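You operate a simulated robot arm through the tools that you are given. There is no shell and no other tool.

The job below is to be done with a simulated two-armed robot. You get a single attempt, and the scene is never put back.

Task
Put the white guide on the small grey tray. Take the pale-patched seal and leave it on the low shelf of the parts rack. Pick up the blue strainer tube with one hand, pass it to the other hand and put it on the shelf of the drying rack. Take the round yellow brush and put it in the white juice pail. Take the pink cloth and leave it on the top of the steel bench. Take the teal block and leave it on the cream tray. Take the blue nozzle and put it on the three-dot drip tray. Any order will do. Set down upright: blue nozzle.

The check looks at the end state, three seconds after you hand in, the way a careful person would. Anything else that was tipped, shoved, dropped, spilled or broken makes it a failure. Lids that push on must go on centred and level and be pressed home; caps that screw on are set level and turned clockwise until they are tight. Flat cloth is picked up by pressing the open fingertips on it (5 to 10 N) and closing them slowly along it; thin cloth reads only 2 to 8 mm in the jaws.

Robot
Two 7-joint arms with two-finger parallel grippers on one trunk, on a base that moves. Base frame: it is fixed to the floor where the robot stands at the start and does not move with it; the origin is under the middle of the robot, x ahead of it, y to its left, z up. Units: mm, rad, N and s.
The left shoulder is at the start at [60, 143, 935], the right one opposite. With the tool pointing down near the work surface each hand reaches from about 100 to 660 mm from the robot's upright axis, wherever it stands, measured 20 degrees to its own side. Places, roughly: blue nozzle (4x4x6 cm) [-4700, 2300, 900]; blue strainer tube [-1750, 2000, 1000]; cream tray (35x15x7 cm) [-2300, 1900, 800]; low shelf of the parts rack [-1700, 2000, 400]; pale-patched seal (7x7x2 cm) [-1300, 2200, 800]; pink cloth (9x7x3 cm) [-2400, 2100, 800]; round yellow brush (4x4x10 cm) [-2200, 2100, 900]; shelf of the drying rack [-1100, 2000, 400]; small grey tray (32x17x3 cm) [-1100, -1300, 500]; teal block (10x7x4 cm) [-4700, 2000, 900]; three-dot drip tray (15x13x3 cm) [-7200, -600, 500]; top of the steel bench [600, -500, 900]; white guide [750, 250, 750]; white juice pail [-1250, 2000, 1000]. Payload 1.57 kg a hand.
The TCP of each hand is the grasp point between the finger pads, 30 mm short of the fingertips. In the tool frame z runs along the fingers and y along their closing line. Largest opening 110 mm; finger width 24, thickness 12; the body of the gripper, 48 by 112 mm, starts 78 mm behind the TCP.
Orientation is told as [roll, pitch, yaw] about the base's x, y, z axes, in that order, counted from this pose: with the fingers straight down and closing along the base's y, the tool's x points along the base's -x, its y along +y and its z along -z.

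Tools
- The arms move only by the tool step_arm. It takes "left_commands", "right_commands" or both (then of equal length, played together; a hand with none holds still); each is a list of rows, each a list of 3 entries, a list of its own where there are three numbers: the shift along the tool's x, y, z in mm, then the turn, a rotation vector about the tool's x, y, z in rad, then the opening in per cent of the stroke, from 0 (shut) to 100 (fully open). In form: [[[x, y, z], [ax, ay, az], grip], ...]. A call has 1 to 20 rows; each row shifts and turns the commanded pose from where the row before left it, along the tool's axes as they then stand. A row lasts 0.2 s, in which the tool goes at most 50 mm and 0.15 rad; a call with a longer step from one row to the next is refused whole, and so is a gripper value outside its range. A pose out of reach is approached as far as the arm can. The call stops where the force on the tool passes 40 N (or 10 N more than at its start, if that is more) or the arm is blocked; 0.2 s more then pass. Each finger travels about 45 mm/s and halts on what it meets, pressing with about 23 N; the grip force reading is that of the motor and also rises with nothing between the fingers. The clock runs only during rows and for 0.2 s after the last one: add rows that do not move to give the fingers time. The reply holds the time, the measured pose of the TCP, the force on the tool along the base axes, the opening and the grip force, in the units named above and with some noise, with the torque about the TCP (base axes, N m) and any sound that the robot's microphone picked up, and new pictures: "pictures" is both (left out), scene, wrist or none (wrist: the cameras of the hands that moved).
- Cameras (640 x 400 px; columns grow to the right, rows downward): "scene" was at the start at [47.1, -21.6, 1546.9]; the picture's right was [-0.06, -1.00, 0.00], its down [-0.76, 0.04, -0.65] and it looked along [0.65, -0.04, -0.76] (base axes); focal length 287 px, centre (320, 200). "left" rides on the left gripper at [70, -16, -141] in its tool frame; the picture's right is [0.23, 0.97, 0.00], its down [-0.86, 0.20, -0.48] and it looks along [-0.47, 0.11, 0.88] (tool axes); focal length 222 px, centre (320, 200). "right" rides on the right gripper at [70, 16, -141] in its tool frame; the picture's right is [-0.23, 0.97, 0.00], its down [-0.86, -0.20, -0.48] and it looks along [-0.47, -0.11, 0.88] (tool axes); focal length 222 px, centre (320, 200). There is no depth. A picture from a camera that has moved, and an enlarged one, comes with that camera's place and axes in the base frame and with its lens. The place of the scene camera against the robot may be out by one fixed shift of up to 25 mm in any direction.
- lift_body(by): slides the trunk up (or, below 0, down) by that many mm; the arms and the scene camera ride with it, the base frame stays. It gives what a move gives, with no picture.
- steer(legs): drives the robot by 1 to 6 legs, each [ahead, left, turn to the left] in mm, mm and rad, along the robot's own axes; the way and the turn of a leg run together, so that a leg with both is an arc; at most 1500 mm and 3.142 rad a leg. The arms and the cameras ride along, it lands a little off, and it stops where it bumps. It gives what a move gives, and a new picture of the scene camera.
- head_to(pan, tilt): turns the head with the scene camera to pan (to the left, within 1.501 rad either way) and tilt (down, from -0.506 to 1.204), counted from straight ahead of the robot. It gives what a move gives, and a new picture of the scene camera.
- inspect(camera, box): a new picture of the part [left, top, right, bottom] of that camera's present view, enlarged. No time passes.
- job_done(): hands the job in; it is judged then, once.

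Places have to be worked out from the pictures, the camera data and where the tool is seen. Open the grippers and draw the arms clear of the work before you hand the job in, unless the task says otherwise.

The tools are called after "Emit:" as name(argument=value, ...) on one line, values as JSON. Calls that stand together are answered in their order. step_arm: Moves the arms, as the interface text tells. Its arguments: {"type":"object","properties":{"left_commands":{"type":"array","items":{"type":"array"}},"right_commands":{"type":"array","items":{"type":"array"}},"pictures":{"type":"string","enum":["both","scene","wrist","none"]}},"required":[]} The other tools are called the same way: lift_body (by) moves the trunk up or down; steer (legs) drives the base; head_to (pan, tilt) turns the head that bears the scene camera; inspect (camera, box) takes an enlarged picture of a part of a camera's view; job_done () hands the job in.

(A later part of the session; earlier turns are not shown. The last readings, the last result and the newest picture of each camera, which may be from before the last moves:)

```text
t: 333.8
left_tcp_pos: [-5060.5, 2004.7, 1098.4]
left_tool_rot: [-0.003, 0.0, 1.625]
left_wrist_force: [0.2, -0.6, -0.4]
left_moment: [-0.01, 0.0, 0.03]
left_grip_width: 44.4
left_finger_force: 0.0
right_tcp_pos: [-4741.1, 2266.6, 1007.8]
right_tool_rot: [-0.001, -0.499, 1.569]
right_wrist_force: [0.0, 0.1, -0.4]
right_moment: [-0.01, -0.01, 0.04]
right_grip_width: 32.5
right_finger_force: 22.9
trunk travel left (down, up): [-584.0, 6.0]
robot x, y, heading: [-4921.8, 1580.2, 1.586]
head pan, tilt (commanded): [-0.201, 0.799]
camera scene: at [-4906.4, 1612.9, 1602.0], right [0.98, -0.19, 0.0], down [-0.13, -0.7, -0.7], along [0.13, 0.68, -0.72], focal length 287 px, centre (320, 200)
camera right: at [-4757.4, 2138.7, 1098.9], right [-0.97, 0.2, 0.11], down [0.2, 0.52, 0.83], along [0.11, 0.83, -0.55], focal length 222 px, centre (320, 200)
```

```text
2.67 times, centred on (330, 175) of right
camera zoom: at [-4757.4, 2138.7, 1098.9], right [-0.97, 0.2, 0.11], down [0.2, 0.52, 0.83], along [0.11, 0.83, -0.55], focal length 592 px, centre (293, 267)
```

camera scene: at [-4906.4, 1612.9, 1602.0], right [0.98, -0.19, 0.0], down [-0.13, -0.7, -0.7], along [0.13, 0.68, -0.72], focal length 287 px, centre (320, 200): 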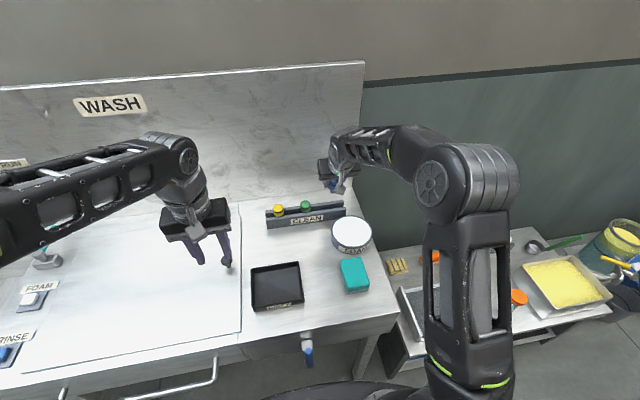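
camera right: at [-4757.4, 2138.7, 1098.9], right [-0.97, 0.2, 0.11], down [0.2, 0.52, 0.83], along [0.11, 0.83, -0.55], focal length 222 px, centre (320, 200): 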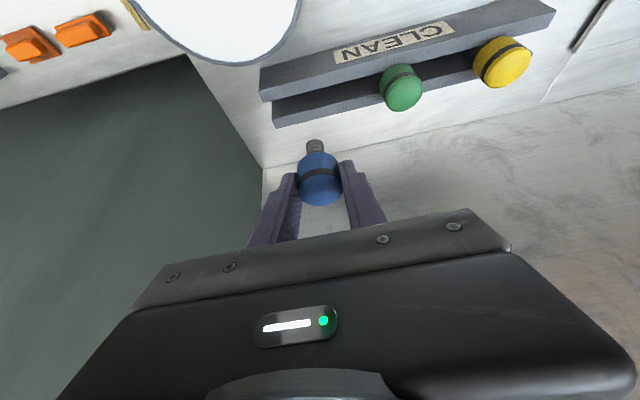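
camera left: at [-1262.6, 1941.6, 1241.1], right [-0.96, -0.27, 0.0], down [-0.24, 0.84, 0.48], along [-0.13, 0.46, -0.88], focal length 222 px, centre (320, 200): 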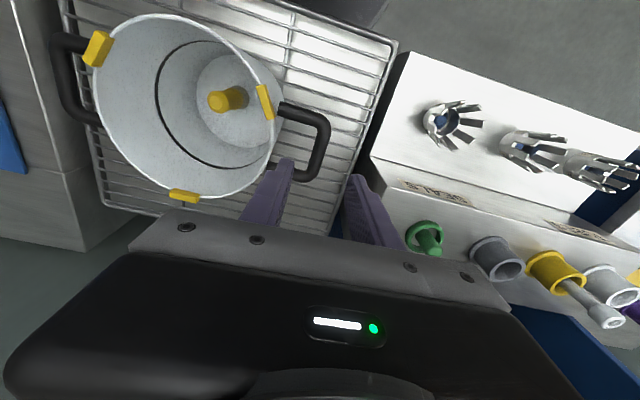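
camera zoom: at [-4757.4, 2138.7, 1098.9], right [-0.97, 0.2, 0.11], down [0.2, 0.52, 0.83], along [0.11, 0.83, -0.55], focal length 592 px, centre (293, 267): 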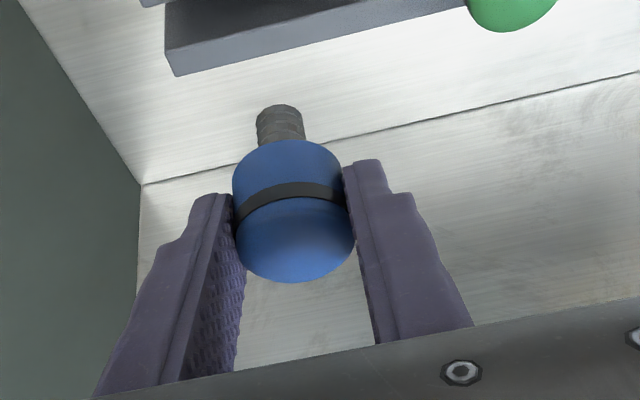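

The nozzle is out: a blue cap with a thin stem below. I'll draw the right hand back and up, back the robot off, and shift right so the left hand faces the teal block.

Emit:
step_arm(right_commands=[[[15, 0, -18], [0, 0, 0], 8], [[20, 0, -20], [0, 0, 0], 8], [[21, 0, -20], [0, 0, 0], 8], [[21, 0, -20], [0, 0, 0], 8], [[21, 0, -20], [0, 0, 0], 8], [[21, 0, -20], [0, 0, 0], 8], [[21, 0, -20], [0, 0, 0], 8], [[20, 0, -18], [0, 0, 0], 8], [[0, 0, 0], [0, 0, 0], 8]], pictures="none")

Emit:
steer(legs=[[-150, 0, 0], [0, -320, 0]])

Emit:
head_to(pan=0.15, tilt=0.8)

Emit:
inspect(camera="left", box=[0, 0, 640, 400])

```text
t: 335.8
left_tcp_pos: [-5062.9, 2006.5, 1096.3]
left_tool_rot: [-0.002, -0.001, 1.624]
left_wrist_force: [-0.1, 0.3, -0.2]
left_moment: [-0.02, 0.0, -0.02]
left_grip_width: 44.1
left_finger_force: 0.1
right_tcp_pos: [-4743.5, 2053.1, 1067.9]
right_tool_rot: [-0.002, -0.499, 1.569]
right_wrist_force: [-0.1, 0.3, -1.1]
right_moment: [0.0, 0.02, -0.01]
right_grip_width: 32.6
right_finger_force: 23.2
trunk travel left (down, up): [-584.0, 6.0]
robot x, y, heading: [-4922.2, 1578.1, 1.587]
head pan, tilt (commanded): [-0.201, 0.799]
```

```text
t: 338.9
left_tcp_pos: [-4738.8, 1855.6, 1098.2]
left_tool_rot: [0.003, 0.0, 1.626]
left_wrist_force: [0.1, 0.4, 0.6]
left_moment: [0.0, 0.01, 0.0]
left_grip_width: 44.2
left_finger_force: 0.0
right_tcp_pos: [-4420.3, 1904.0, 1068.5]
right_tool_rot: [0.001, -0.498, 1.57]
right_wrist_force: [-0.3, 0.2, 0.3]
right_moment: [0.02, 0.02, 0.01]
right_grip_width: 32.5
right_finger_force: 23.1
trunk travel left (down, up): [-584.0, 6.0]
robot x, y, heading: [-4598.6, 1430.9, 1.584]
head pan, tilt (commanded): [-0.201, 0.799]
camera scene: at [-4582.9, 1463.8, 1602.0], right [0.98, -0.19, 0.0], down [-0.13, -0.7, -0.7], along [0.13, 0.68, -0.72], focal length 287 px, centre (320, 200)
```

scene: 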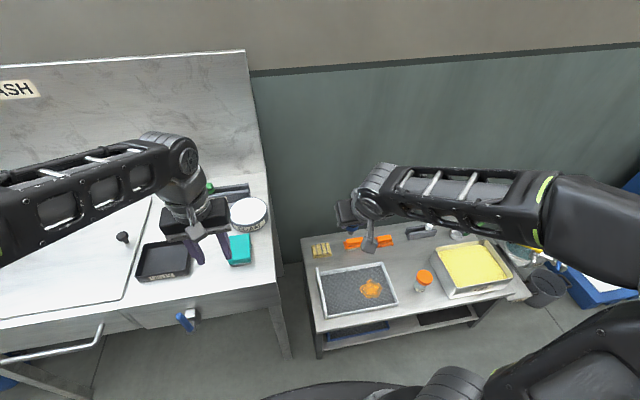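

```text
t: 339.7
left_tcp_pos: [-4739.0, 1855.6, 1098.4]
left_tool_rot: [0.0, 0.0, 1.628]
left_wrist_force: [-0.6, -0.6, 0.0]
left_moment: [0.0, -0.01, 0.0]
left_grip_width: 43.9
left_finger_force: 0.1
right_tcp_pos: [-4422.5, 1903.6, 1069.3]
right_tool_rot: [0.002, -0.497, 1.572]
right_wrist_force: [-0.5, 0.0, -0.5]
right_moment: [-0.04, 0.0, -0.01]
right_grip_width: 32.5
right_finger_force: 23.3
trunk travel left (down, up): [-584.0, 6.0]
robot x, y, heading: [-4599.2, 1430.3, 1.58]
head pan, tilt (commanded): [0.15, 0.799]
camera scene: at [-4612.0, 1464.1, 1602.0], right [0.99, 0.16, 0.0], down [0.12, -0.71, -0.7], along [-0.11, 0.69, -0.72], focal length 287 px, centre (320, 200)
```

scene: 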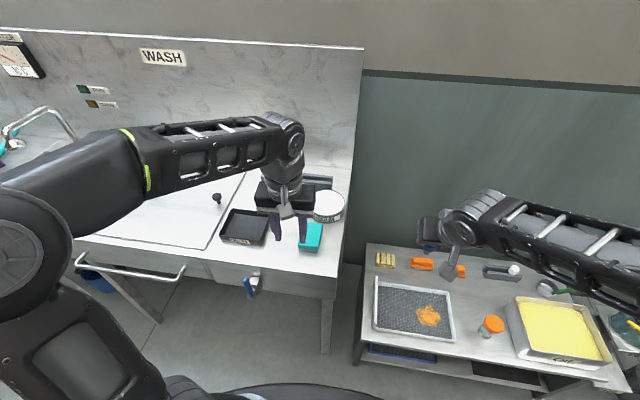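

```text
1.00 times, centred on (320, 200) of left (not enlarged: the box is as wide or as high as the picture)
camera zoom: at [-4719.4, 1786.3, 1240.9], right [-0.96, -0.28, 0.0], down [-0.25, 0.84, 0.48], along [-0.14, 0.46, -0.88], focal length 222 px, centre (320, 200)
```

zoom: 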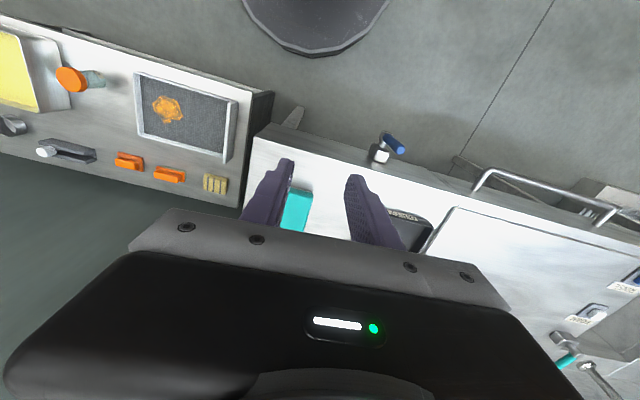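

The teal block is at about (-4726, 1996), long side along y. I'll square the left hand, open it, and move above the block.

Emit:
step_arm(left_commands=[[[0, 0, 0], [0, 0, 0.057], 60], [[-23.3, -2.2, 12], [0, 0, 0], 75], [[-23.3, -2.2, 12], [0, 0, 0], 85], [[-23.3, -2.2, 12], [0, 0, 0], 85], [[-23.3, -2.2, 12], [0, 0, 0], 85], [[-23.3, -2.2, 12], [0, 0, 0], 85], [[-23.3, -2.2, 12], [0, 0, 0], 85], [[0, 0, 0], [0, 0, 0], 85]])

```text
t: 341.5
left_tcp_pos: [-4726.3, 1994.5, 1024.5]
left_tool_rot: [0.001, 0.0, 1.57]
left_wrist_force: [-1.1, -0.2, 1.4]
left_moment: [0.0, -0.02, 0.01]
left_grip_width: 93.4
left_finger_force: 0.0
right_tcp_pos: [-4422.4, 1904.3, 1068.6]
right_tool_rot: [0.003, -0.5, 1.571]
right_wrist_force: [-0.3, 0.6, -0.8]
right_moment: [-0.02, 0.01, -0.04]
right_grip_width: 32.7
right_finger_force: 22.8
trunk travel left (down, up): [-584.0, 6.0]
robot x, y, heading: [-4599.1, 1430.0, 1.587]
head pan, tilt (commanded): [0.15, 0.799]
camera scene: at [-4612.3, 1463.6, 1602.1], right [0.99, 0.16, 0.0], down [0.12, -0.71, -0.7], along [-0.11, 0.69, -0.72], focal length 287 px, centre (320, 200)
camera left: at [-4710.2, 1925.0, 1168.0], right [-0.97, -0.23, 0.0], down [-0.2, 0.85, 0.48], along [-0.11, 0.47, -0.88], focal length 222 px, centre (320, 200)
```

scene: 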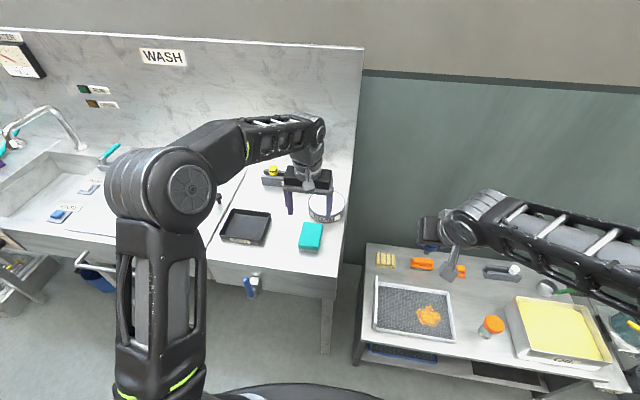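
left: 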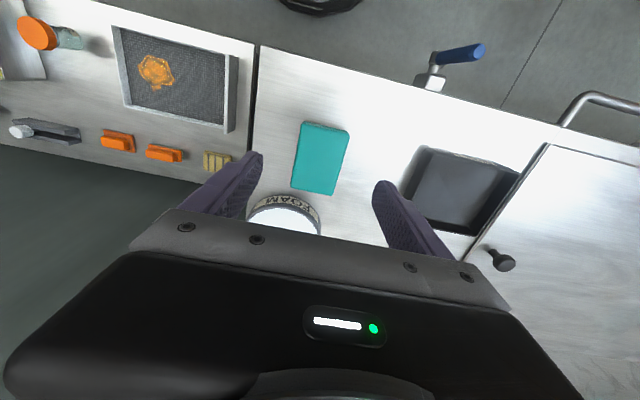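

The block's centre is about (-4731, 2012), aligned with y; the foam tin is just behind it but clear of the fingers. I'll align and descend to z≈930 and check.

Emit:
step_arm(left_commands=[[[-7, 2.5, 15], [0, 0, 0], 85], [[-7, 2.5, 20], [0, 0, 0], 85], [[0, 0, 20], [0, 0, 0], 85], [[0, 0, 20], [0, 0, 0], 85], [[0, 0, 15], [0, 0, 0], 85], [[0, 0, 0], [0, 0, 0], 85]], pictures="wrist")

```text
t: 342.9
left_tcp_pos: [-4731.9, 2009.4, 936.3]
left_tool_rot: [0.0, -0.002, 1.57]
left_wrist_force: [-0.3, -0.1, 0.1]
left_moment: [-0.02, -0.04, 0.02]
left_grip_width: 93.4
left_finger_force: 0.1
right_tcp_pos: [-4421.8, 1903.2, 1069.1]
right_tool_rot: [0.001, -0.5, 1.571]
right_wrist_force: [-0.4, -0.3, -0.7]
right_moment: [-0.03, 0.03, -0.03]
right_grip_width: 32.7
right_finger_force: 22.7
trunk travel left (down, up): [-584.0, 6.0]
robot x, y, heading: [-4600.2, 1432.9, 1.585]
head pan, tilt (commanded): [0.15, 0.799]
camera left: at [-4715.9, 1939.6, 1079.5], right [-0.97, -0.23, 0.0], down [-0.2, 0.85, 0.48], along [-0.11, 0.47, -0.88], focal length 222 px, centre (320, 200)
```

left: 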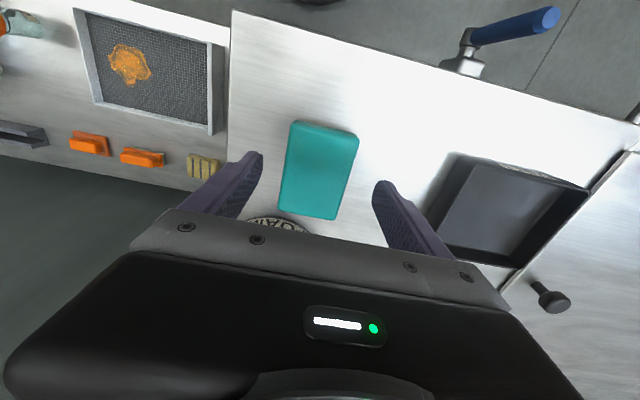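

Aligned over the block. I'll descend 40 mm, then in small steps.

Emit:
step_arm(left_commands=[[[0, 0, 12], [0, 0, 0], 85], [[0, 0, 12], [0, 0, 0], 85], [[0, 0, 8], [0, 0, 0], 85], [[0, 0, 5], [0, 0, 0], 85], [[0, 0, 0], [0, 0, 0], 85]], pictures="wrist")

Emit:
step_arm(left_commands=[[[0, 0, 4], [0, 0, 0], 85], [[0, 0, 4], [0, 0, 0], 85], [[0, 0, 0], [0, 0, 0], 85]], pictures="wrist")

```text
t: 344.1
left_tcp_pos: [-4732.8, 2009.8, 899.0]
left_tool_rot: [0.0, -0.002, 1.57]
left_wrist_force: [-0.3, -0.2, -0.3]
left_moment: [0.02, 0.01, -0.01]
left_grip_width: 93.7
left_finger_force: 0.2
right_tcp_pos: [-4420.9, 1903.5, 1069.1]
right_tool_rot: [0.001, -0.5, 1.571]
right_wrist_force: [-0.2, 0.5, -0.4]
right_moment: [0.01, 0.0, 0.02]
right_grip_width: 32.9
right_finger_force: 22.9
trunk travel left (down, up): [-584.0, 6.0]
robot x, y, heading: [-4598.7, 1429.3, 1.583]
head pan, tilt (commanded): [0.15, 0.799]
camera left: at [-4715.6, 1939.7, 1042.7], right [-0.97, -0.23, 0.0], down [-0.2, 0.85, 0.48], along [-0.11, 0.47, -0.88], focal length 222 px, centre (320, 200)
```

left: 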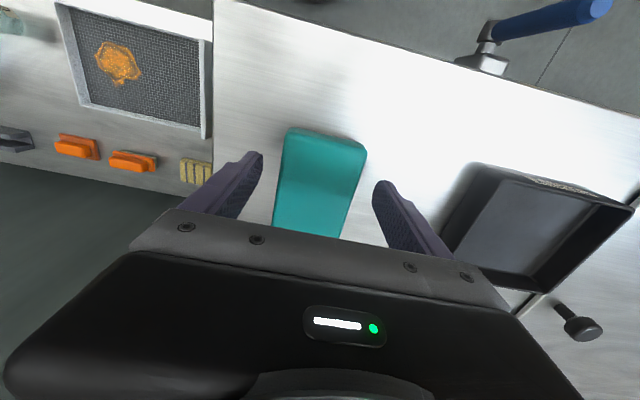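

```text
t: 344.9
left_tcp_pos: [-4730.5, 2008.8, 891.8]
left_tool_rot: [0.001, -0.001, 1.57]
left_wrist_force: [-0.7, -0.6, 0.0]
left_moment: [-0.03, -0.01, 0.01]
left_grip_width: 93.6
left_finger_force: 0.0
right_tcp_pos: [-4421.4, 1904.2, 1069.0]
right_tool_rot: [0.002, -0.5, 1.572]
right_wrist_force: [0.0, 0.1, -1.0]
right_moment: [0.01, 0.0, 0.03]
right_grip_width: 32.6
right_finger_force: 22.9
trunk travel left (down, up): [-584.0, 6.0]
robot x, y, heading: [-4601.1, 1431.4, 1.583]
head pan, tilt (commanded): [0.15, 0.799]
camera left: at [-4715.2, 1939.2, 1033.9], right [-0.97, -0.23, 0.0], down [-0.2, 0.85, 0.48], along [-0.11, 0.47, -0.88], focal length 222 px, centre (320, 200)
```

left: 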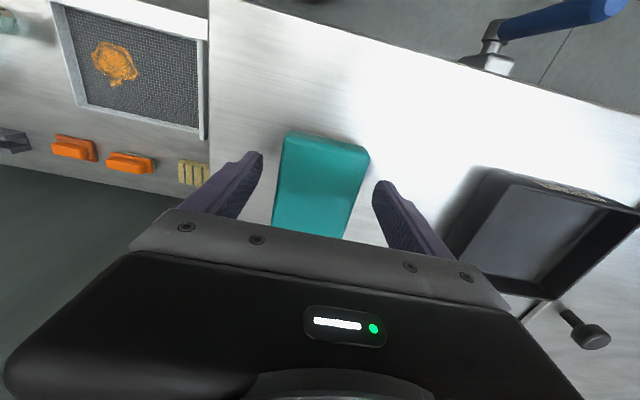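

The tips are already below the block's top. I'll lower 14 mm more with force checks, then close.

Emit:
step_arm(left_commands=[[[0, 0, 5], [0, 0, 0], 85], [[0, 0, 5], [0, 0, 0], 85], [[0, 0, 4], [0, 0, 0], 85], [[0, 0, 0], [0, 0, 0], 85]], pictures="none")

Emit:
step_arm(left_commands=[[[0, 0, 0], [0, 0, 0], 75], [[0, 0, 0], [0, 0, 0], 65], [[0, 0, 0], [0, 0, 0], 55], [[0, 0, 0], [0, 0, 0], 45], [[0, 0, 0], [0, 0, 0], 30], [[0, 0, 0], [0, 0, 0], 20], [[0, 0, 0], [0, 0, 0], 20]], pictures="wrist")

```text
t: 345.9
left_tcp_pos: [-4732.2, 2009.1, 876.1]
left_tool_rot: [0.0, -0.001, 1.571]
left_wrist_force: [-0.5, 0.1, -0.6]
left_moment: [0.01, 0.02, 0.0]
left_grip_width: 93.6
left_finger_force: 0.0
right_tcp_pos: [-4420.2, 1903.3, 1069.7]
right_tool_rot: [0.003, -0.498, 1.57]
right_wrist_force: [-0.5, 0.3, -0.5]
right_moment: [0.01, 0.04, -0.01]
right_grip_width: 32.5
right_finger_force: 22.5
trunk travel left (down, up): [-584.0, 6.0]
robot x, y, heading: [-4598.8, 1432.9, 1.585]
head pan, tilt (commanded): [0.15, 0.799]
```

```text
t: 347.5
left_tcp_pos: [-4731.3, 2008.3, 876.3]
left_tool_rot: [0.0, 0.001, 1.57]
left_wrist_force: [0.4, 0.6, -1.4]
left_moment: [-0.03, -0.09, 0.0]
left_grip_width: 65.4
left_finger_force: 23.0
right_tcp_pos: [-4421.3, 1904.3, 1068.2]
right_tool_rot: [0.003, -0.499, 1.571]
right_wrist_force: [0.6, 1.0, -1.0]
right_moment: [0.0, 0.03, 0.0]
right_grip_width: 32.5
right_finger_force: 23.5
trunk travel left (down, up): [-584.0, 6.0]
robot x, y, heading: [-4599.5, 1431.8, 1.588]
head pan, tilt (commanded): [0.15, 0.799]
camera left: at [-4715.4, 1938.9, 1019.6], right [-0.97, -0.23, 0.0], down [-0.2, 0.85, 0.48], along [-0.11, 0.47, -0.88], focal length 222 px, centre (320, 200)
```

left: 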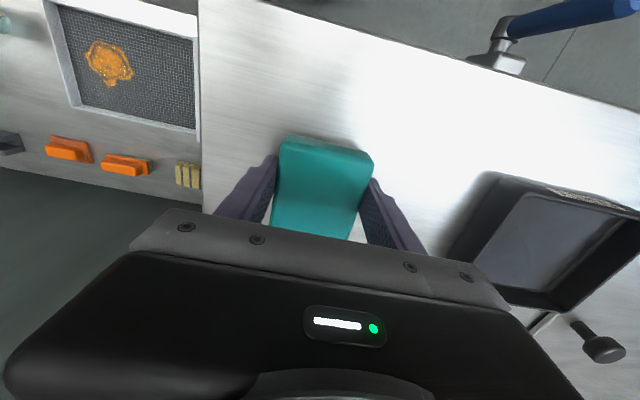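

The block is gripped (65 mm). I'll lift slowly and check that it comes along.

Emit:
step_arm(left_commands=[[[0, 0, -2], [0, 0, 0], 20], [[0, 0, -3], [0, 0, 0], 20], [[0, 0, -3], [0, 0, 0], 20], [[0, 0, -4], [0, 0, 0], 20], [[0, 0, -5], [0, 0, 0], 20], [[0, 0, -6], [0, 0, 0], 20], [[0, 0, -6], [0, 0, 0], 20], [[0, 0, -8], [0, 0, 0], 20], [[0, 0, -8], [0, 0, 0], 20], [[0, 0, 0], [0, 0, 0], 20]])

```text
t: 349.7
left_tcp_pos: [-4732.5, 2009.2, 921.6]
left_tool_rot: [0.001, -0.001, 1.571]
left_wrist_force: [-0.2, -0.1, -1.2]
left_moment: [-0.03, -0.01, 0.03]
left_grip_width: 65.2
left_finger_force: 23.1
right_tcp_pos: [-4421.4, 1904.7, 1069.9]
right_tool_rot: [0.0, -0.499, 1.571]
right_wrist_force: [0.7, 0.1, -1.1]
right_moment: [-0.02, 0.0, 0.01]
right_grip_width: 32.6
right_finger_force: 23.1
trunk travel left (down, up): [-584.0, 6.0]
robot x, y, heading: [-4600.2, 1431.2, 1.586]
head pan, tilt (commanded): [0.15, 0.799]
camera scene: at [-4612.3, 1464.3, 1602.0], right [0.99, 0.16, 0.0], down [0.12, -0.71, -0.7], along [-0.11, 0.69, -0.72], focal length 287 px, centre (320, 200)
camera left: at [-4715.7, 1939.4, 1065.3], right [-0.97, -0.23, 0.0], down [-0.2, 0.85, 0.48], along [-0.11, 0.47, -0.88], focal length 222 px, centre (320, 200)
```

scene: 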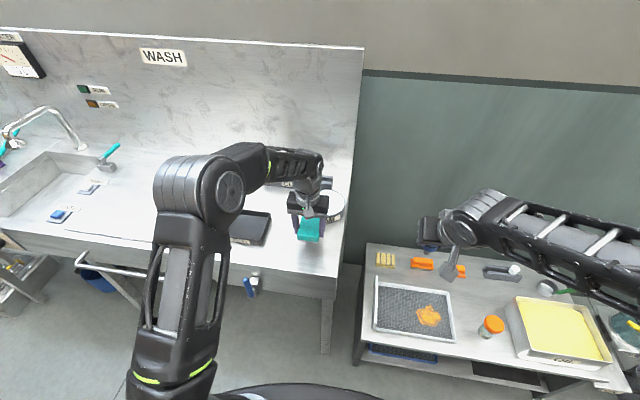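
left: 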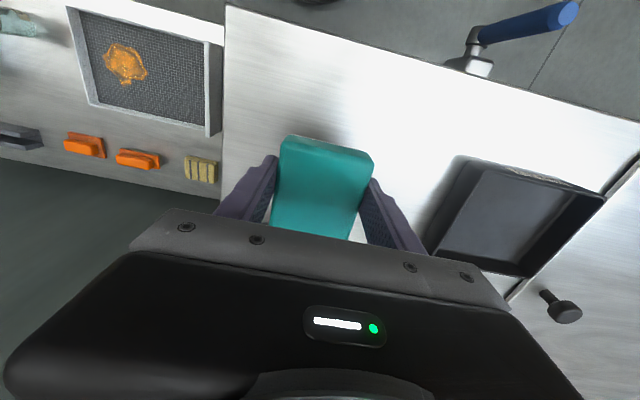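

The block is up. I'll raise it to transport height and draw it back toward the robot.

Emit:
step_arm(left_commands=[[[0, 0, -12], [0, 0, 0], 20], [[0, 0, -15], [0, 0, 0], 20], [[0, 0, -15], [0, 0, 0], 20], [[0, 0, -15], [0, 0, 0], 20], [[0, 0, -15], [0, 0, 0], 20], [[5, 0, -15], [0, 0, 0], 20], [[15, 0, -15], [0, 0, 0], 20], [[20, 0, -15], [0, 0, 0], 20], [[25, 0, -10], [0, 0, 0], 20], [[25, 0, 0], [0, 0, 0], 20], [[25, 0, 0], [0, 0, 0], 20], [[25, 0, 0], [0, 0, 0], 20], [[25, 0, 0], [0, 0, 0], 20], [[15, 0, 0], [0, 0, 0], 20], [[0, 0, 0], [0, 0, 0], 20]], pictures="none")

Emit:
steer(legs=[[-250, 0, 0]])

Emit:
head_to(pan=1.4, tilt=0.35)

```text
t: 352.9
left_tcp_pos: [-4731.1, 1828.7, 1049.5]
left_tool_rot: [0.0, 0.001, 1.572]
left_wrist_force: [0.3, 0.0, -1.5]
left_moment: [-0.05, -0.01, 0.02]
left_grip_width: 65.1
left_finger_force: 22.5
right_tcp_pos: [-4421.2, 1904.3, 1069.7]
right_tool_rot: [0.002, -0.498, 1.571]
right_wrist_force: [-0.3, -0.6, -1.0]
right_moment: [0.02, 0.02, -0.07]
right_grip_width: 32.7
right_finger_force: 22.6
trunk travel left (down, up): [-584.0, 6.0]
robot x, y, heading: [-4600.4, 1434.0, 1.584]
head pan, tilt (commanded): [0.15, 0.799]
```

```text
t: 354.8
left_tcp_pos: [-4729.0, 1577.2, 1050.5]
left_tool_rot: [0.001, -0.001, 1.571]
left_wrist_force: [-0.7, -0.9, -0.5]
left_moment: [-0.01, -0.03, 0.01]
left_grip_width: 65.4
left_finger_force: 22.7
right_tcp_pos: [-4418.7, 1651.9, 1068.3]
right_tool_rot: [0.001, -0.501, 1.574]
right_wrist_force: [0.0, -0.5, -0.2]
right_moment: [-0.01, 0.0, -0.02]
right_grip_width: 32.3
right_finger_force: 23.1
trunk travel left (down, up): [-584.0, 6.0]
robot x, y, heading: [-4594.4, 1180.8, 1.59]
head pan, tilt (commanded): [0.15, 0.799]
camera scene: at [-4608.6, 1211.4, 1602.1], right [0.99, 0.17, 0.0], down [0.12, -0.71, -0.7], along [-0.12, 0.69, -0.72], focal length 287 px, centre (320, 200)
```

scene: 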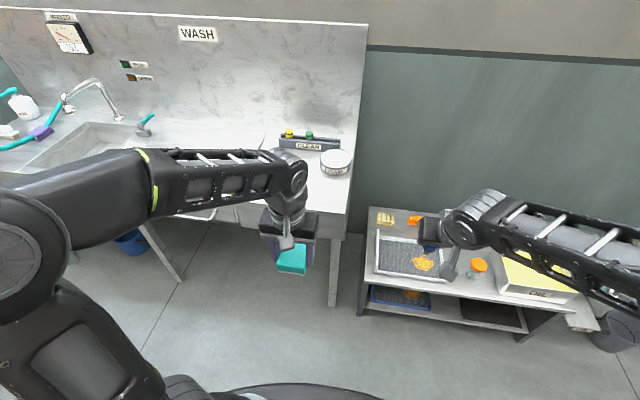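

```text
t: 356.2
left_tcp_pos: [-4729.1, 1577.2, 1049.3]
left_tool_rot: [0.0, 0.001, 1.573]
left_wrist_force: [0.0, -0.2, -0.4]
left_moment: [-0.02, -0.02, -0.01]
left_grip_width: 65.4
left_finger_force: 23.0
right_tcp_pos: [-4419.2, 1652.8, 1069.0]
right_tool_rot: [0.0, -0.498, 1.574]
right_wrist_force: [0.7, 0.2, -0.6]
right_moment: [-0.02, -0.03, 0.01]
right_grip_width: 32.7
right_finger_force: 22.8
trunk travel left (down, up): [-584.0, 6.0]
robot x, y, heading: [-4595.2, 1179.6, 1.585]
head pan, tilt (commanded): [1.4, 0.351]
camera scene: at [-4687.2, 1147.7, 1641.7], right [0.15, 0.99, 0.0], down [0.34, -0.05, -0.94], along [-0.93, 0.14, -0.34], focal length 287 px, centre (320, 200)
```

scene: 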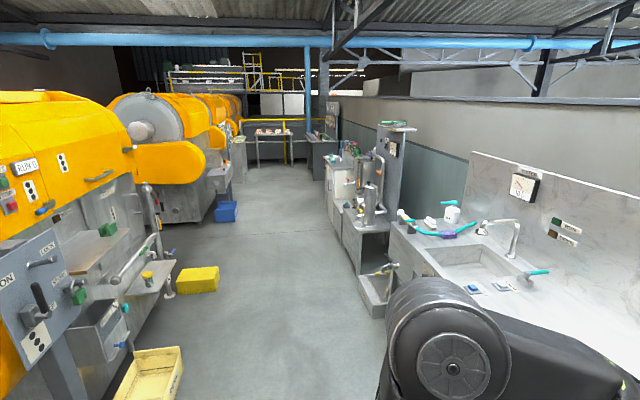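

The aisle continues clear along −x. I'll strafe left in two legs to about x=-6700, keeping to its middle.

Emit:
steer(legs=[[-60, 1050, -0.01], [0, 1050, 0]])

Emit:
head_to(pan=1.45, tilt=0.35)

```text
t: 366.7
left_tcp_pos: [-6832.9, 1516.2, 1048.6]
left_tool_rot: [0.0, -0.001, 1.546]
left_wrist_force: [0.4, -0.5, -0.9]
left_moment: [-0.01, 0.01, -0.03]
left_grip_width: 65.2
left_finger_force: 22.7
right_tcp_pos: [-6521.8, 1584.2, 1069.5]
right_tool_rot: [0.0, -0.5, 1.547]
right_wrist_force: [0.1, 0.2, -0.5]
right_moment: [0.04, 0.0, 0.01]
right_grip_width: 32.4
right_finger_force: 22.8
trunk travel left (down, up): [-584.0, 6.0]
robot x, y, heading: [-6707.4, 1118.9, 1.56]
head pan, tilt (commanded): [1.4, 0.351]
camera scene: at [-6802.9, 1085.7, 1641.7], right [0.18, 0.98, 0.0], down [0.34, -0.06, -0.94], along [-0.92, 0.17, -0.34], focal length 287 px, centre (320, 200)
```

scene: 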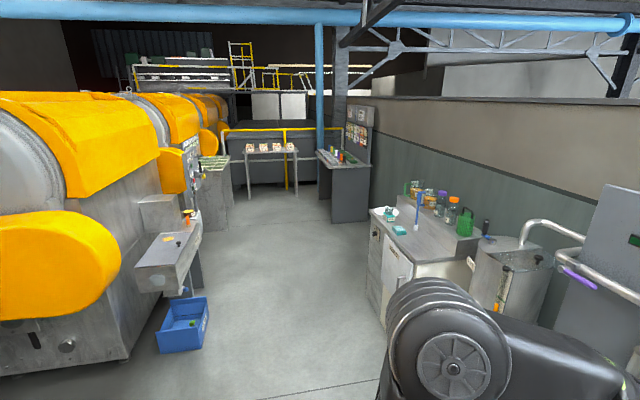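

```text
t: 367.3
left_tcp_pos: [-6832.7, 1516.2, 1048.8]
left_tool_rot: [0.0, -0.001, 1.547]
left_wrist_force: [0.7, 0.1, -1.4]
left_moment: [0.01, 0.01, 0.02]
left_grip_width: 65.3
left_finger_force: 23.2
right_tcp_pos: [-6521.8, 1584.0, 1070.4]
right_tool_rot: [0.001, -0.498, 1.548]
right_wrist_force: [-0.1, 0.0, -0.1]
right_moment: [0.03, 0.0, -0.02]
right_grip_width: 32.5
right_finger_force: 22.7
trunk travel left (down, up): [-584.0, 6.0]
robot x, y, heading: [-6710.6, 1117.8, 1.561]
head pan, tilt (commanded): [1.45, 0.351]
camera scene: at [-6803.0, 1081.0, 1641.7], right [0.13, 0.99, 0.0], down [0.34, -0.04, -0.94], along [-0.93, 0.12, -0.34], focal length 287 px, centre (320, 200)
```

scene: 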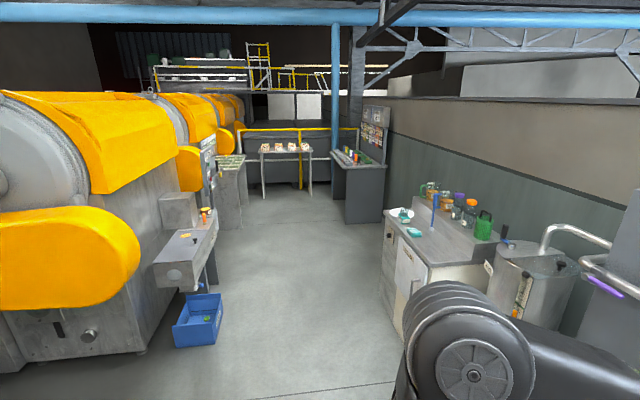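

Next the drip tray should be on the machine side (toward −y). I'll turn left to face −x and look toward −y.

Emit:
steer(legs=[[0, 0, 1.581]])

Emit:
head_to(pan=1.3, tilt=0.45)

Emit:
head_to(pan=0.6, tilt=0.45)

```text
t: 371.6
left_tcp_pos: [-7107.4, 982.6, 1048.7]
left_tool_rot: [0.0, 0.0, -3.14]
left_wrist_force: [0.1, -0.1, -0.8]
left_moment: [0.01, -0.03, -0.01]
left_grip_width: 65.2
left_finger_force: 23.2
right_tcp_pos: [-7182.9, 1291.8, 1068.6]
right_tool_rot: [-0.001, -0.499, -3.139]
right_wrist_force: [0.1, 0.0, -1.0]
right_moment: [0.04, -0.01, -0.01]
right_grip_width: 32.6
right_finger_force: 23.1
trunk travel left (down, up): [-584.0, 6.0]
robot x, y, heading: [-6712.1, 1118.3, -3.127]
head pan, tilt (commanded): [1.45, 0.351]
camera scene: at [-6690.5, 1006.5, 1641.7], right [-0.99, 0.1, 0.0], down [0.04, 0.34, -0.94], along [-0.1, -0.93, -0.34], focal length 287 px, centre (320, 200)
```

scene: 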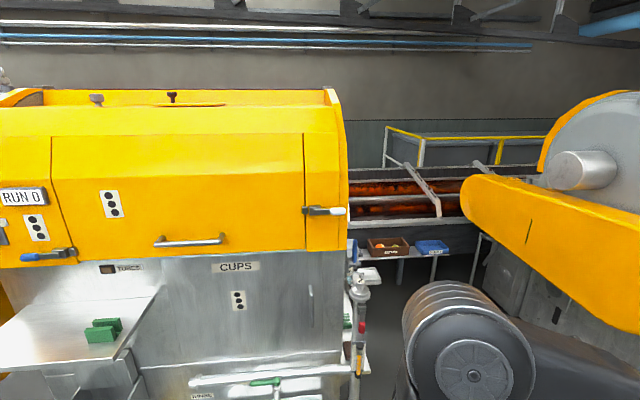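

```text
t: 372.3
left_tcp_pos: [-7108.1, 983.2, 1049.1]
left_tool_rot: [0.0, 0.0, -3.14]
left_wrist_force: [-0.8, -0.1, -0.6]
left_moment: [0.01, -0.03, 0.02]
left_grip_width: 65.3
left_finger_force: 22.9
right_tcp_pos: [-7183.1, 1292.6, 1069.5]
right_tool_rot: [0.003, -0.498, -3.14]
right_wrist_force: [0.0, -0.2, -1.0]
right_moment: [0.0, 0.0, 0.02]
right_grip_width: 32.5
right_finger_force: 22.6
trunk travel left (down, up): [-584.0, 6.0]
robot x, y, heading: [-6711.6, 1116.9, -3.125]
head pan, tilt (commanded): [1.3, 0.45]
camera scene: at [-6703.9, 1010.2, 1632.5], right [-0.97, 0.25, 0.0], down [0.11, 0.42, -0.9], along [-0.23, -0.87, -0.43], focal length 287 px, centre (320, 200)
```

scene: 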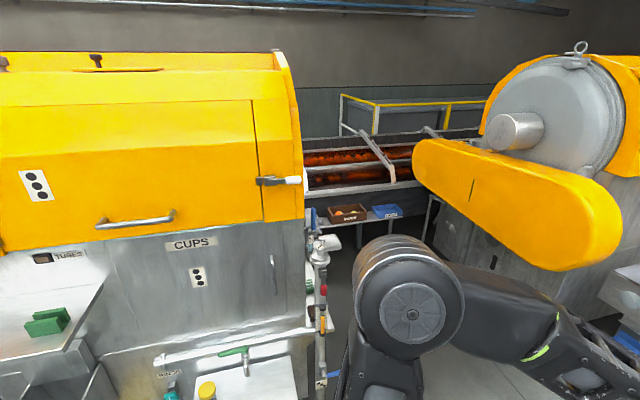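

```text
t: 373.4
left_tcp_pos: [-7107.9, 983.2, 1049.4]
left_tool_rot: [0.002, 0.0, -3.14]
left_wrist_force: [0.1, -0.3, -1.4]
left_moment: [0.02, -0.03, 0.01]
left_grip_width: 65.5
left_finger_force: 23.0
right_tcp_pos: [-7183.1, 1292.2, 1068.9]
right_tool_rot: [0.002, -0.499, -3.141]
right_wrist_force: [-0.6, 0.4, -1.9]
right_moment: [0.02, 0.04, 0.01]
right_grip_width: 32.5
right_finger_force: 23.1
trunk travel left (down, up): [-584.0, 6.0]
robot x, y, heading: [-6707.6, 1115.8, -3.127]
head pan, tilt (commanded): [0.6, 0.45]
camera scene: at [-6755.7, 1046.0, 1632.5], right [-0.58, 0.82, 0.0], down [0.36, 0.25, -0.9], along [-0.73, -0.52, -0.44], focal length 287 px, centre (320, 200)
```

scene: 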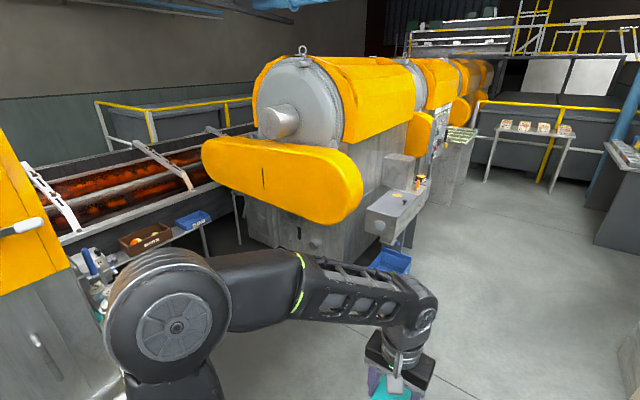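

The passage beside the three-dot machine opens at about x -7200…-8100. I'll drive ahead 800 mm along −x and look down it.

Emit:
steer(legs=[[800, 0, 0]])

Emit:
head_to(pan=1.5, tilt=0.5)

Emit:
inspect(camera="scene", box=[40, 100, 360, 400])

```text
t: 377.7
left_tcp_pos: [-7925.8, 962.4, 1048.9]
left_tool_rot: [0.0, -0.001, -3.127]
left_wrist_force: [0.3, 0.1, -1.2]
left_moment: [0.01, -0.02, 0.02]
left_grip_width: 65.2
left_finger_force: 22.8
right_tcp_pos: [-8006.6, 1269.7, 1069.2]
right_tool_rot: [0.001, -0.499, -3.128]
right_wrist_force: [0.3, -0.2, -0.1]
right_moment: [-0.01, 0.02, 0.01]
right_grip_width: 32.7
right_finger_force: 23.0
trunk travel left (down, up): [-584.0, 6.0]
robot x, y, heading: [-7530.9, 1099.7, -3.117]
head pan, tilt (commanded): [0.6, 0.45]
camera scene: at [-7576.0, 1028.3, 1632.4], right [-0.59, 0.81, 0.0], down [0.35, 0.26, -0.9], along [-0.73, -0.53, -0.44], focal length 287 px, centre (320, 200)
```

scene: 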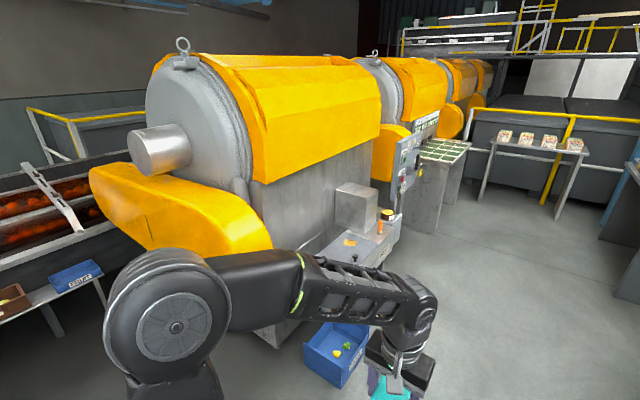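

```text
t: 378.9
left_tcp_pos: [-7926.1, 962.0, 1050.0]
left_tool_rot: [0.0, 0.001, -3.129]
left_wrist_force: [-0.6, -0.2, -2.0]
left_moment: [-0.03, -0.02, 0.01]
left_grip_width: 65.3
left_finger_force: 22.8
right_tcp_pos: [-8005.3, 1269.3, 1069.0]
right_tool_rot: [-0.001, -0.5, -3.127]
right_wrist_force: [0.5, 0.2, 0.6]
right_moment: [-0.03, 0.0, 0.0]
right_grip_width: 32.6
right_finger_force: 23.2
trunk travel left (down, up): [-584.0, 6.0]
robot x, y, heading: [-7530.4, 1099.2, -3.117]
head pan, tilt (commanded): [1.499, 0.499]
camera scene: at [-7505.1, 991.3, 1628.0], right [-1.0, 0.05, 0.0], down [0.02, 0.48, -0.88], along [-0.04, -0.88, -0.48], focal length 287 px, centre (320, 200)
```

scene: 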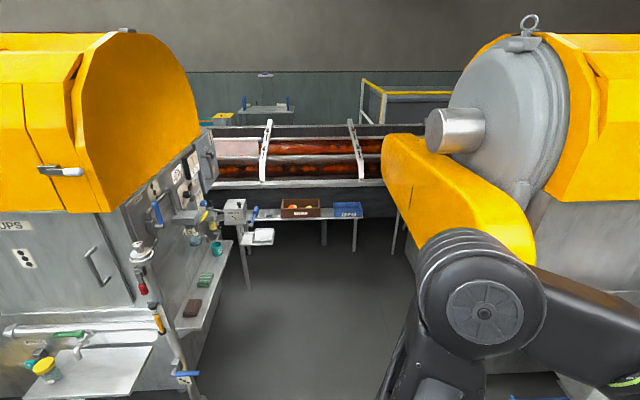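

```text
1.33 times, centred on (200, 250) of scene
camera zoom: at [-7505.1, 991.3, 1628.0], right [-1.0, 0.05, 0.0], down [0.02, 0.48, -0.88], along [-0.04, -0.88, -0.48], focal length 383 px, centre (480, 133)
```

zoom: 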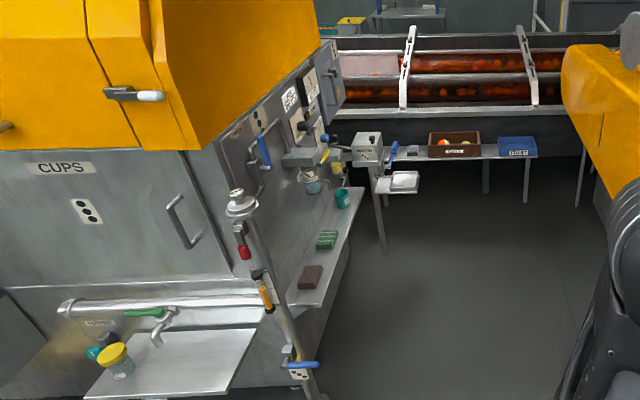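

The hint matches the small white tray on a bracket at the far end, near (-7192, -569, 500). I'll zoom in on it.

Emit:
inspect(camera="scene", box=[200, 180, 300, 260])

Emit:
inspect(camera="scene", box=[120, 120, 280, 400])

```text
5.00 times, centred on (250, 220) of scene
camera zoom: at [-7505.1, 991.3, 1628.0], right [-1.0, 0.05, 0.0], down [0.02, 0.48, -0.88], along [-0.04, -0.88, -0.48], focal length 1437 px, centre (670, 100)
```

zoom: 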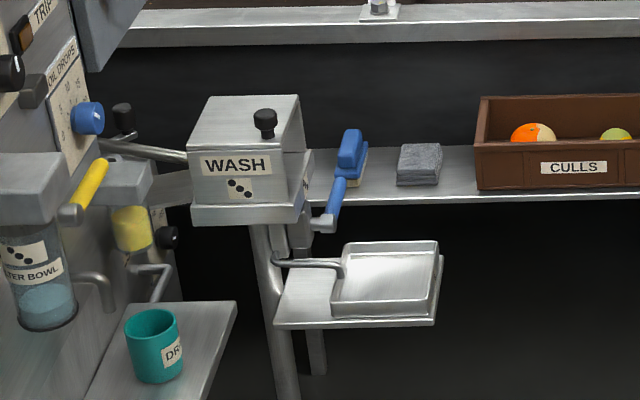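

```text
1.43 times, centred on (200, 260) of scene
camera zoom: at [-7505.1, 991.3, 1628.0], right [-1.0, 0.05, 0.0], down [0.02, 0.48, -0.88], along [-0.04, -0.88, -0.48], focal length 410 px, centre (491, 114)
```

zoom: 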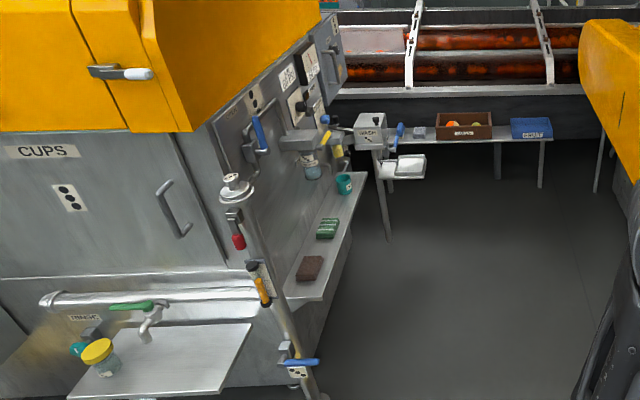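

That is the drip tray (13×15 cm, WASH box with three dots above it), centred near (-7200, -565, 510). I'll approach it facing +x from the passage: turn about here in the open aisle, shift to x≈-7690, then strafe right into the passage.

Emit:
steer(legs=[[0, 0, 3.117]])

Emit:
head_to(pan=-1.1, tilt=0.5)

```text
t: 386.7
left_tcp_pos: [-7136.2, 1240.0, 1048.7]
left_tool_rot: [-0.001, 0.001, 0.022]
left_wrist_force: [0.2, 0.0, -0.9]
left_moment: [-0.01, 0.02, -0.02]
left_grip_width: 65.5
left_finger_force: 22.9
right_tcp_pos: [-7053.6, 933.7, 1069.3]
right_tool_rot: [0.0, -0.5, 0.022]
right_wrist_force: [0.1, -0.5, -1.1]
right_moment: [0.01, 0.02, -0.01]
right_grip_width: 32.7
right_finger_force: 22.8
trunk travel left (down, up): [-584.0, 6.0]
robot x, y, heading: [-7531.5, 1098.4, 0.036]
head pan, tilt (commanded): [1.499, 0.499]
camera scene: at [-7557.4, 1171.3, 1628.0], right [1.0, -0.03, 0.0], down [-0.02, -0.48, -0.88], along [0.03, 0.88, -0.48], focal length 287 px, centre (320, 200)
```

scene: 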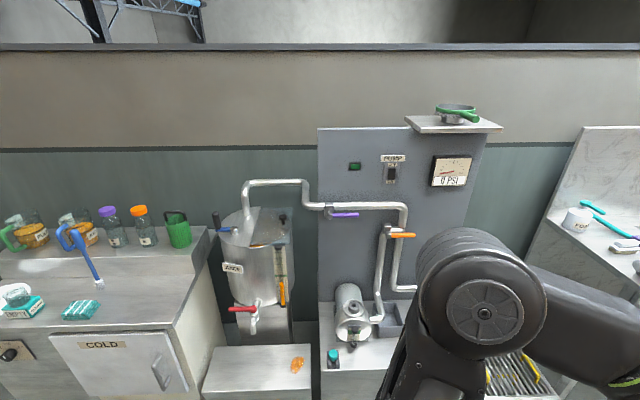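

```text
t: 389.0
left_tcp_pos: [-7136.1, 1239.9, 1048.6]
left_tool_rot: [0.0, 0.0, 0.021]
left_wrist_force: [-0.1, -0.5, -0.6]
left_moment: [0.0, 0.03, 0.04]
left_grip_width: 65.4
left_finger_force: 22.6
right_tcp_pos: [-7052.9, 932.2, 1069.0]
right_tool_rot: [0.002, -0.499, 0.02]
right_wrist_force: [-0.4, 0.2, -0.9]
right_moment: [0.0, 0.02, -0.01]
right_grip_width: 32.7
right_finger_force: 23.1
trunk travel left (down, up): [-584.0, 6.0]
robot x, y, heading: [-7527.7, 1096.9, 0.035]
head pan, tilt (commanded): [-1.1, 0.499]
camera scene: at [-7516.1, 1000.9, 1628.0], right [-0.87, -0.49, 0.0], down [-0.23, 0.42, -0.88], along [0.43, -0.77, -0.48], focal length 287 px, centre (320, 200)
```

scene: 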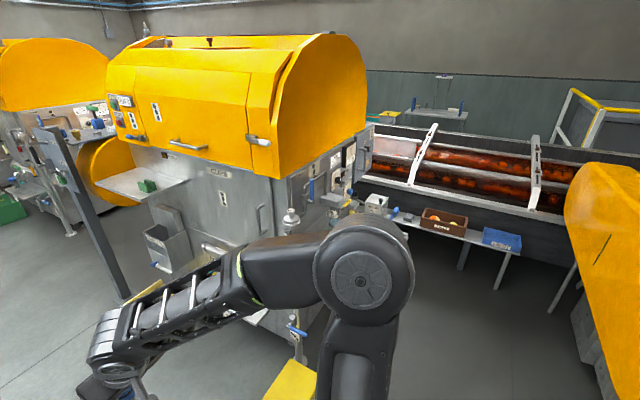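

The passage is clear. I'll square the heading, back 160 mm to x≈-7690, and strafe right partway into the passage.

Emit:
steer(legs=[[-160, 0, -0.036], [0, -700, 0]])

Emit:
head_to(pan=-0.9, tilt=0.6)

```text
t: 393.8
left_tcp_pos: [-7285.6, 543.2, 1049.0]
left_tool_rot: [0.002, 0.001, 0.006]
left_wrist_force: [0.3, 0.3, -0.9]
left_moment: [0.04, 0.04, 0.01]
left_grip_width: 65.3
left_finger_force: 23.1
right_tcp_pos: [-7209.0, 235.2, 1069.6]
right_tool_rot: [0.003, -0.499, 0.005]
right_wrist_force: [-0.2, -0.1, -1.2]
right_moment: [0.01, -0.05, 0.0]
right_grip_width: 32.8
right_finger_force: 23.3
trunk travel left (down, up): [-584.0, 6.0]
robot x, y, heading: [-7682.5, 408.2, 0.022]
head pan, tilt (commanded): [-1.1, 0.499]
camera scene: at [-7670.0, 311.3, 1628.0], right [-0.88, -0.47, 0.0], down [-0.23, 0.42, -0.88], along [0.41, -0.77, -0.48], focal length 287 px, centre (320, 200)
```

scene: 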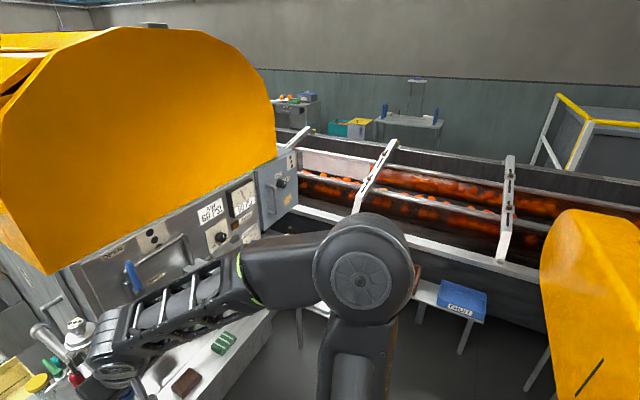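

```text
t: 394.6
left_tcp_pos: [-7286.4, 543.8, 1049.2]
left_tool_rot: [0.0, 0.0, 0.005]
left_wrist_force: [-0.1, 0.1, 0.4]
left_moment: [0.02, 0.05, 0.03]
left_grip_width: 65.4
left_finger_force: 22.8
right_tcp_pos: [-7208.0, 234.7, 1068.0]
right_tool_rot: [0.001, -0.5, 0.005]
right_wrist_force: [-0.2, -0.6, -0.8]
right_moment: [-0.01, 0.04, 0.02]
right_grip_width: 32.8
right_finger_force: 23.1
trunk travel left (down, up): [-584.0, 6.0]
robot x, y, heading: [-7683.1, 408.4, 0.021]
head pan, tilt (commanded): [-0.901, 0.6]
camera scene: at [-7656.7, 324.1, 1618.9], right [-0.77, -0.64, 0.0], down [-0.36, 0.44, -0.83], along [0.52, -0.64, -0.56], focal length 287 px, centre (320, 200)
```

scene: 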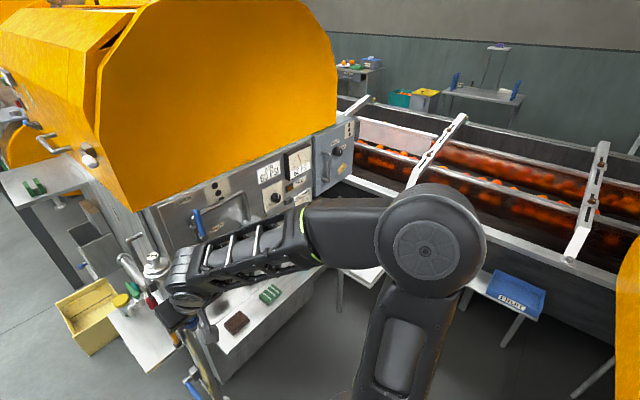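

The right elbow would come close to the conveyor if I stayed square, so I'll strafe 640 mm further and turn right 0.37 rad, which keeps the elbow clear; then look.

Emit:
steer(legs=[[0, -620, 0], [0, 0, -0.37]])

Emit:
head_to(pan=-0.3, tilt=0.75)

```text
t: 399.2
left_tcp_pos: [-7251.5, -234.9, 1049.5]
left_tool_rot: [-0.001, 0.001, -0.364]
left_wrist_force: [0.1, 0.5, -1.5]
left_moment: [0.01, 0.01, -0.03]
left_grip_width: 65.4
left_finger_force: 22.5
right_tcp_pos: [-7291.7, -551.3, 1069.6]
right_tool_rot: [0.003, -0.498, -0.362]
right_wrist_force: [-0.3, -0.7, 0.5]
right_moment: [0.01, -0.05, 0.0]
right_grip_width: 32.5
right_finger_force: 22.9
trunk travel left (down, up): [-584.0, 6.0]
robot x, y, heading: [-7670.1, -220.5, -0.348]
head pan, tilt (commanded): [-0.901, 0.6]
camera scene: at [-7670.3, -308.0, 1618.9], right [-0.95, -0.32, 0.0], down [-0.18, 0.54, -0.82], along [0.26, -0.78, -0.57], focal length 287 px, centre (320, 200)
```

scene: 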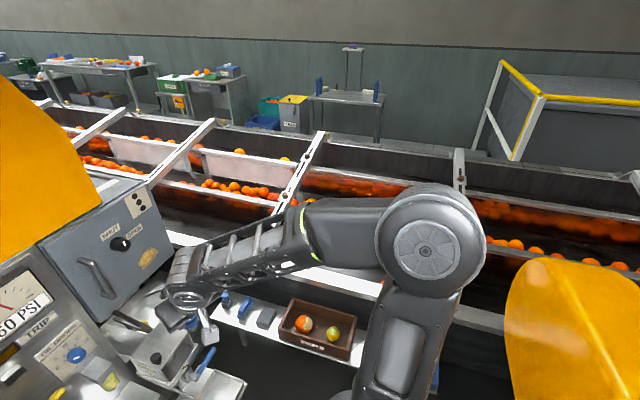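

```text
t: 400.2
left_tcp_pos: [-7250.9, -234.7, 1049.0]
left_tool_rot: [0.002, 0.0, -0.364]
left_wrist_force: [0.2, 0.0, -1.8]
left_moment: [0.0, 0.02, -0.02]
left_grip_width: 65.4
left_finger_force: 22.6
right_tcp_pos: [-7290.4, -551.0, 1069.2]
right_tool_rot: [-0.001, -0.499, -0.363]
right_wrist_force: [0.2, 0.2, -0.8]
right_moment: [0.0, 0.06, 0.0]
right_grip_width: 32.6
right_finger_force: 23.6
trunk travel left (down, up): [-584.0, 6.0]
robot x, y, heading: [-7671.1, -217.2, -0.353]
head pan, tilt (commanded): [-0.3, 0.75]
camera scene: at [-7632.1, -274.1, 1606.0], right [-0.61, -0.8, 0.0], down [-0.54, 0.41, -0.73], along [0.58, -0.44, -0.68], focal length 287 px, centre (320, 200)
```

scene: 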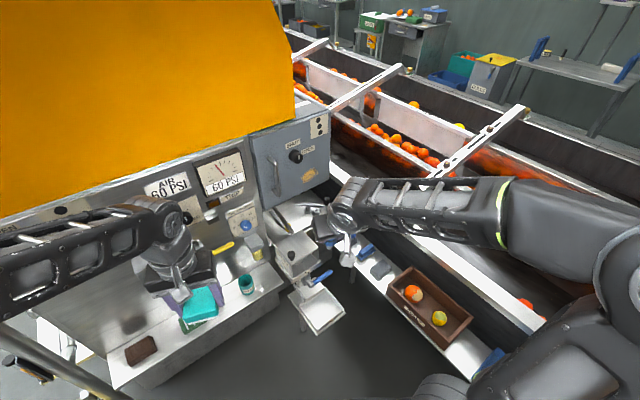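

The tray is visible ahead-below with the WASH tap partly over its far side. I'll zoom in to choose a clear spot in the tray.

Emit:
inspect(camera="scene", box=[240, 210, 400, 350])

Emit:
inspect(camera="right", box=[0, 0, 640, 400])

```text
2.86 times, centred on (320, 280) of scene
camera zoom: at [-7632.1, -274.1, 1606.0], right [-0.61, -0.8, 0.0], down [-0.54, 0.41, -0.73], along [0.58, -0.44, -0.68], focal length 821 px, centre (320, -29)
```

zoom: 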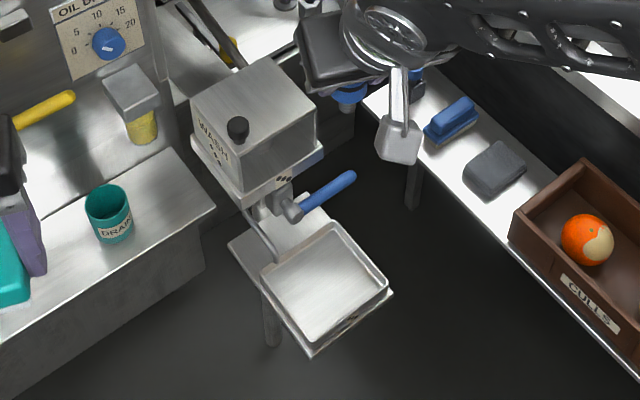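

```text
1.00 times, centred on (320, 200) of right (not enlarged: the box is as wide or as high as the picture)
camera zoom: at [-7404.8, -489.7, 1159.8], right [0.53, 0.84, 0.11], down [0.42, -0.37, 0.83], along [0.74, -0.4, -0.55], focal length 222 px, centre (320, 200)
```

zoom: 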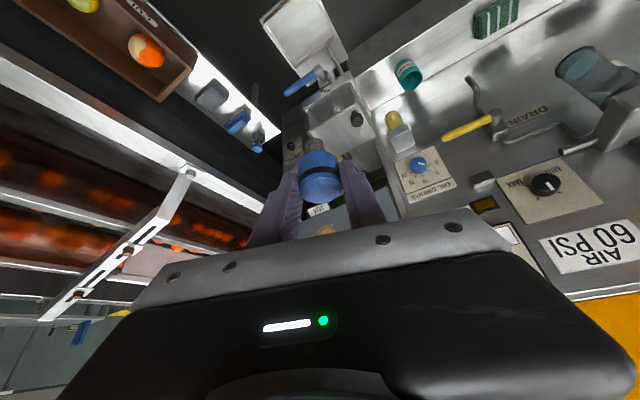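

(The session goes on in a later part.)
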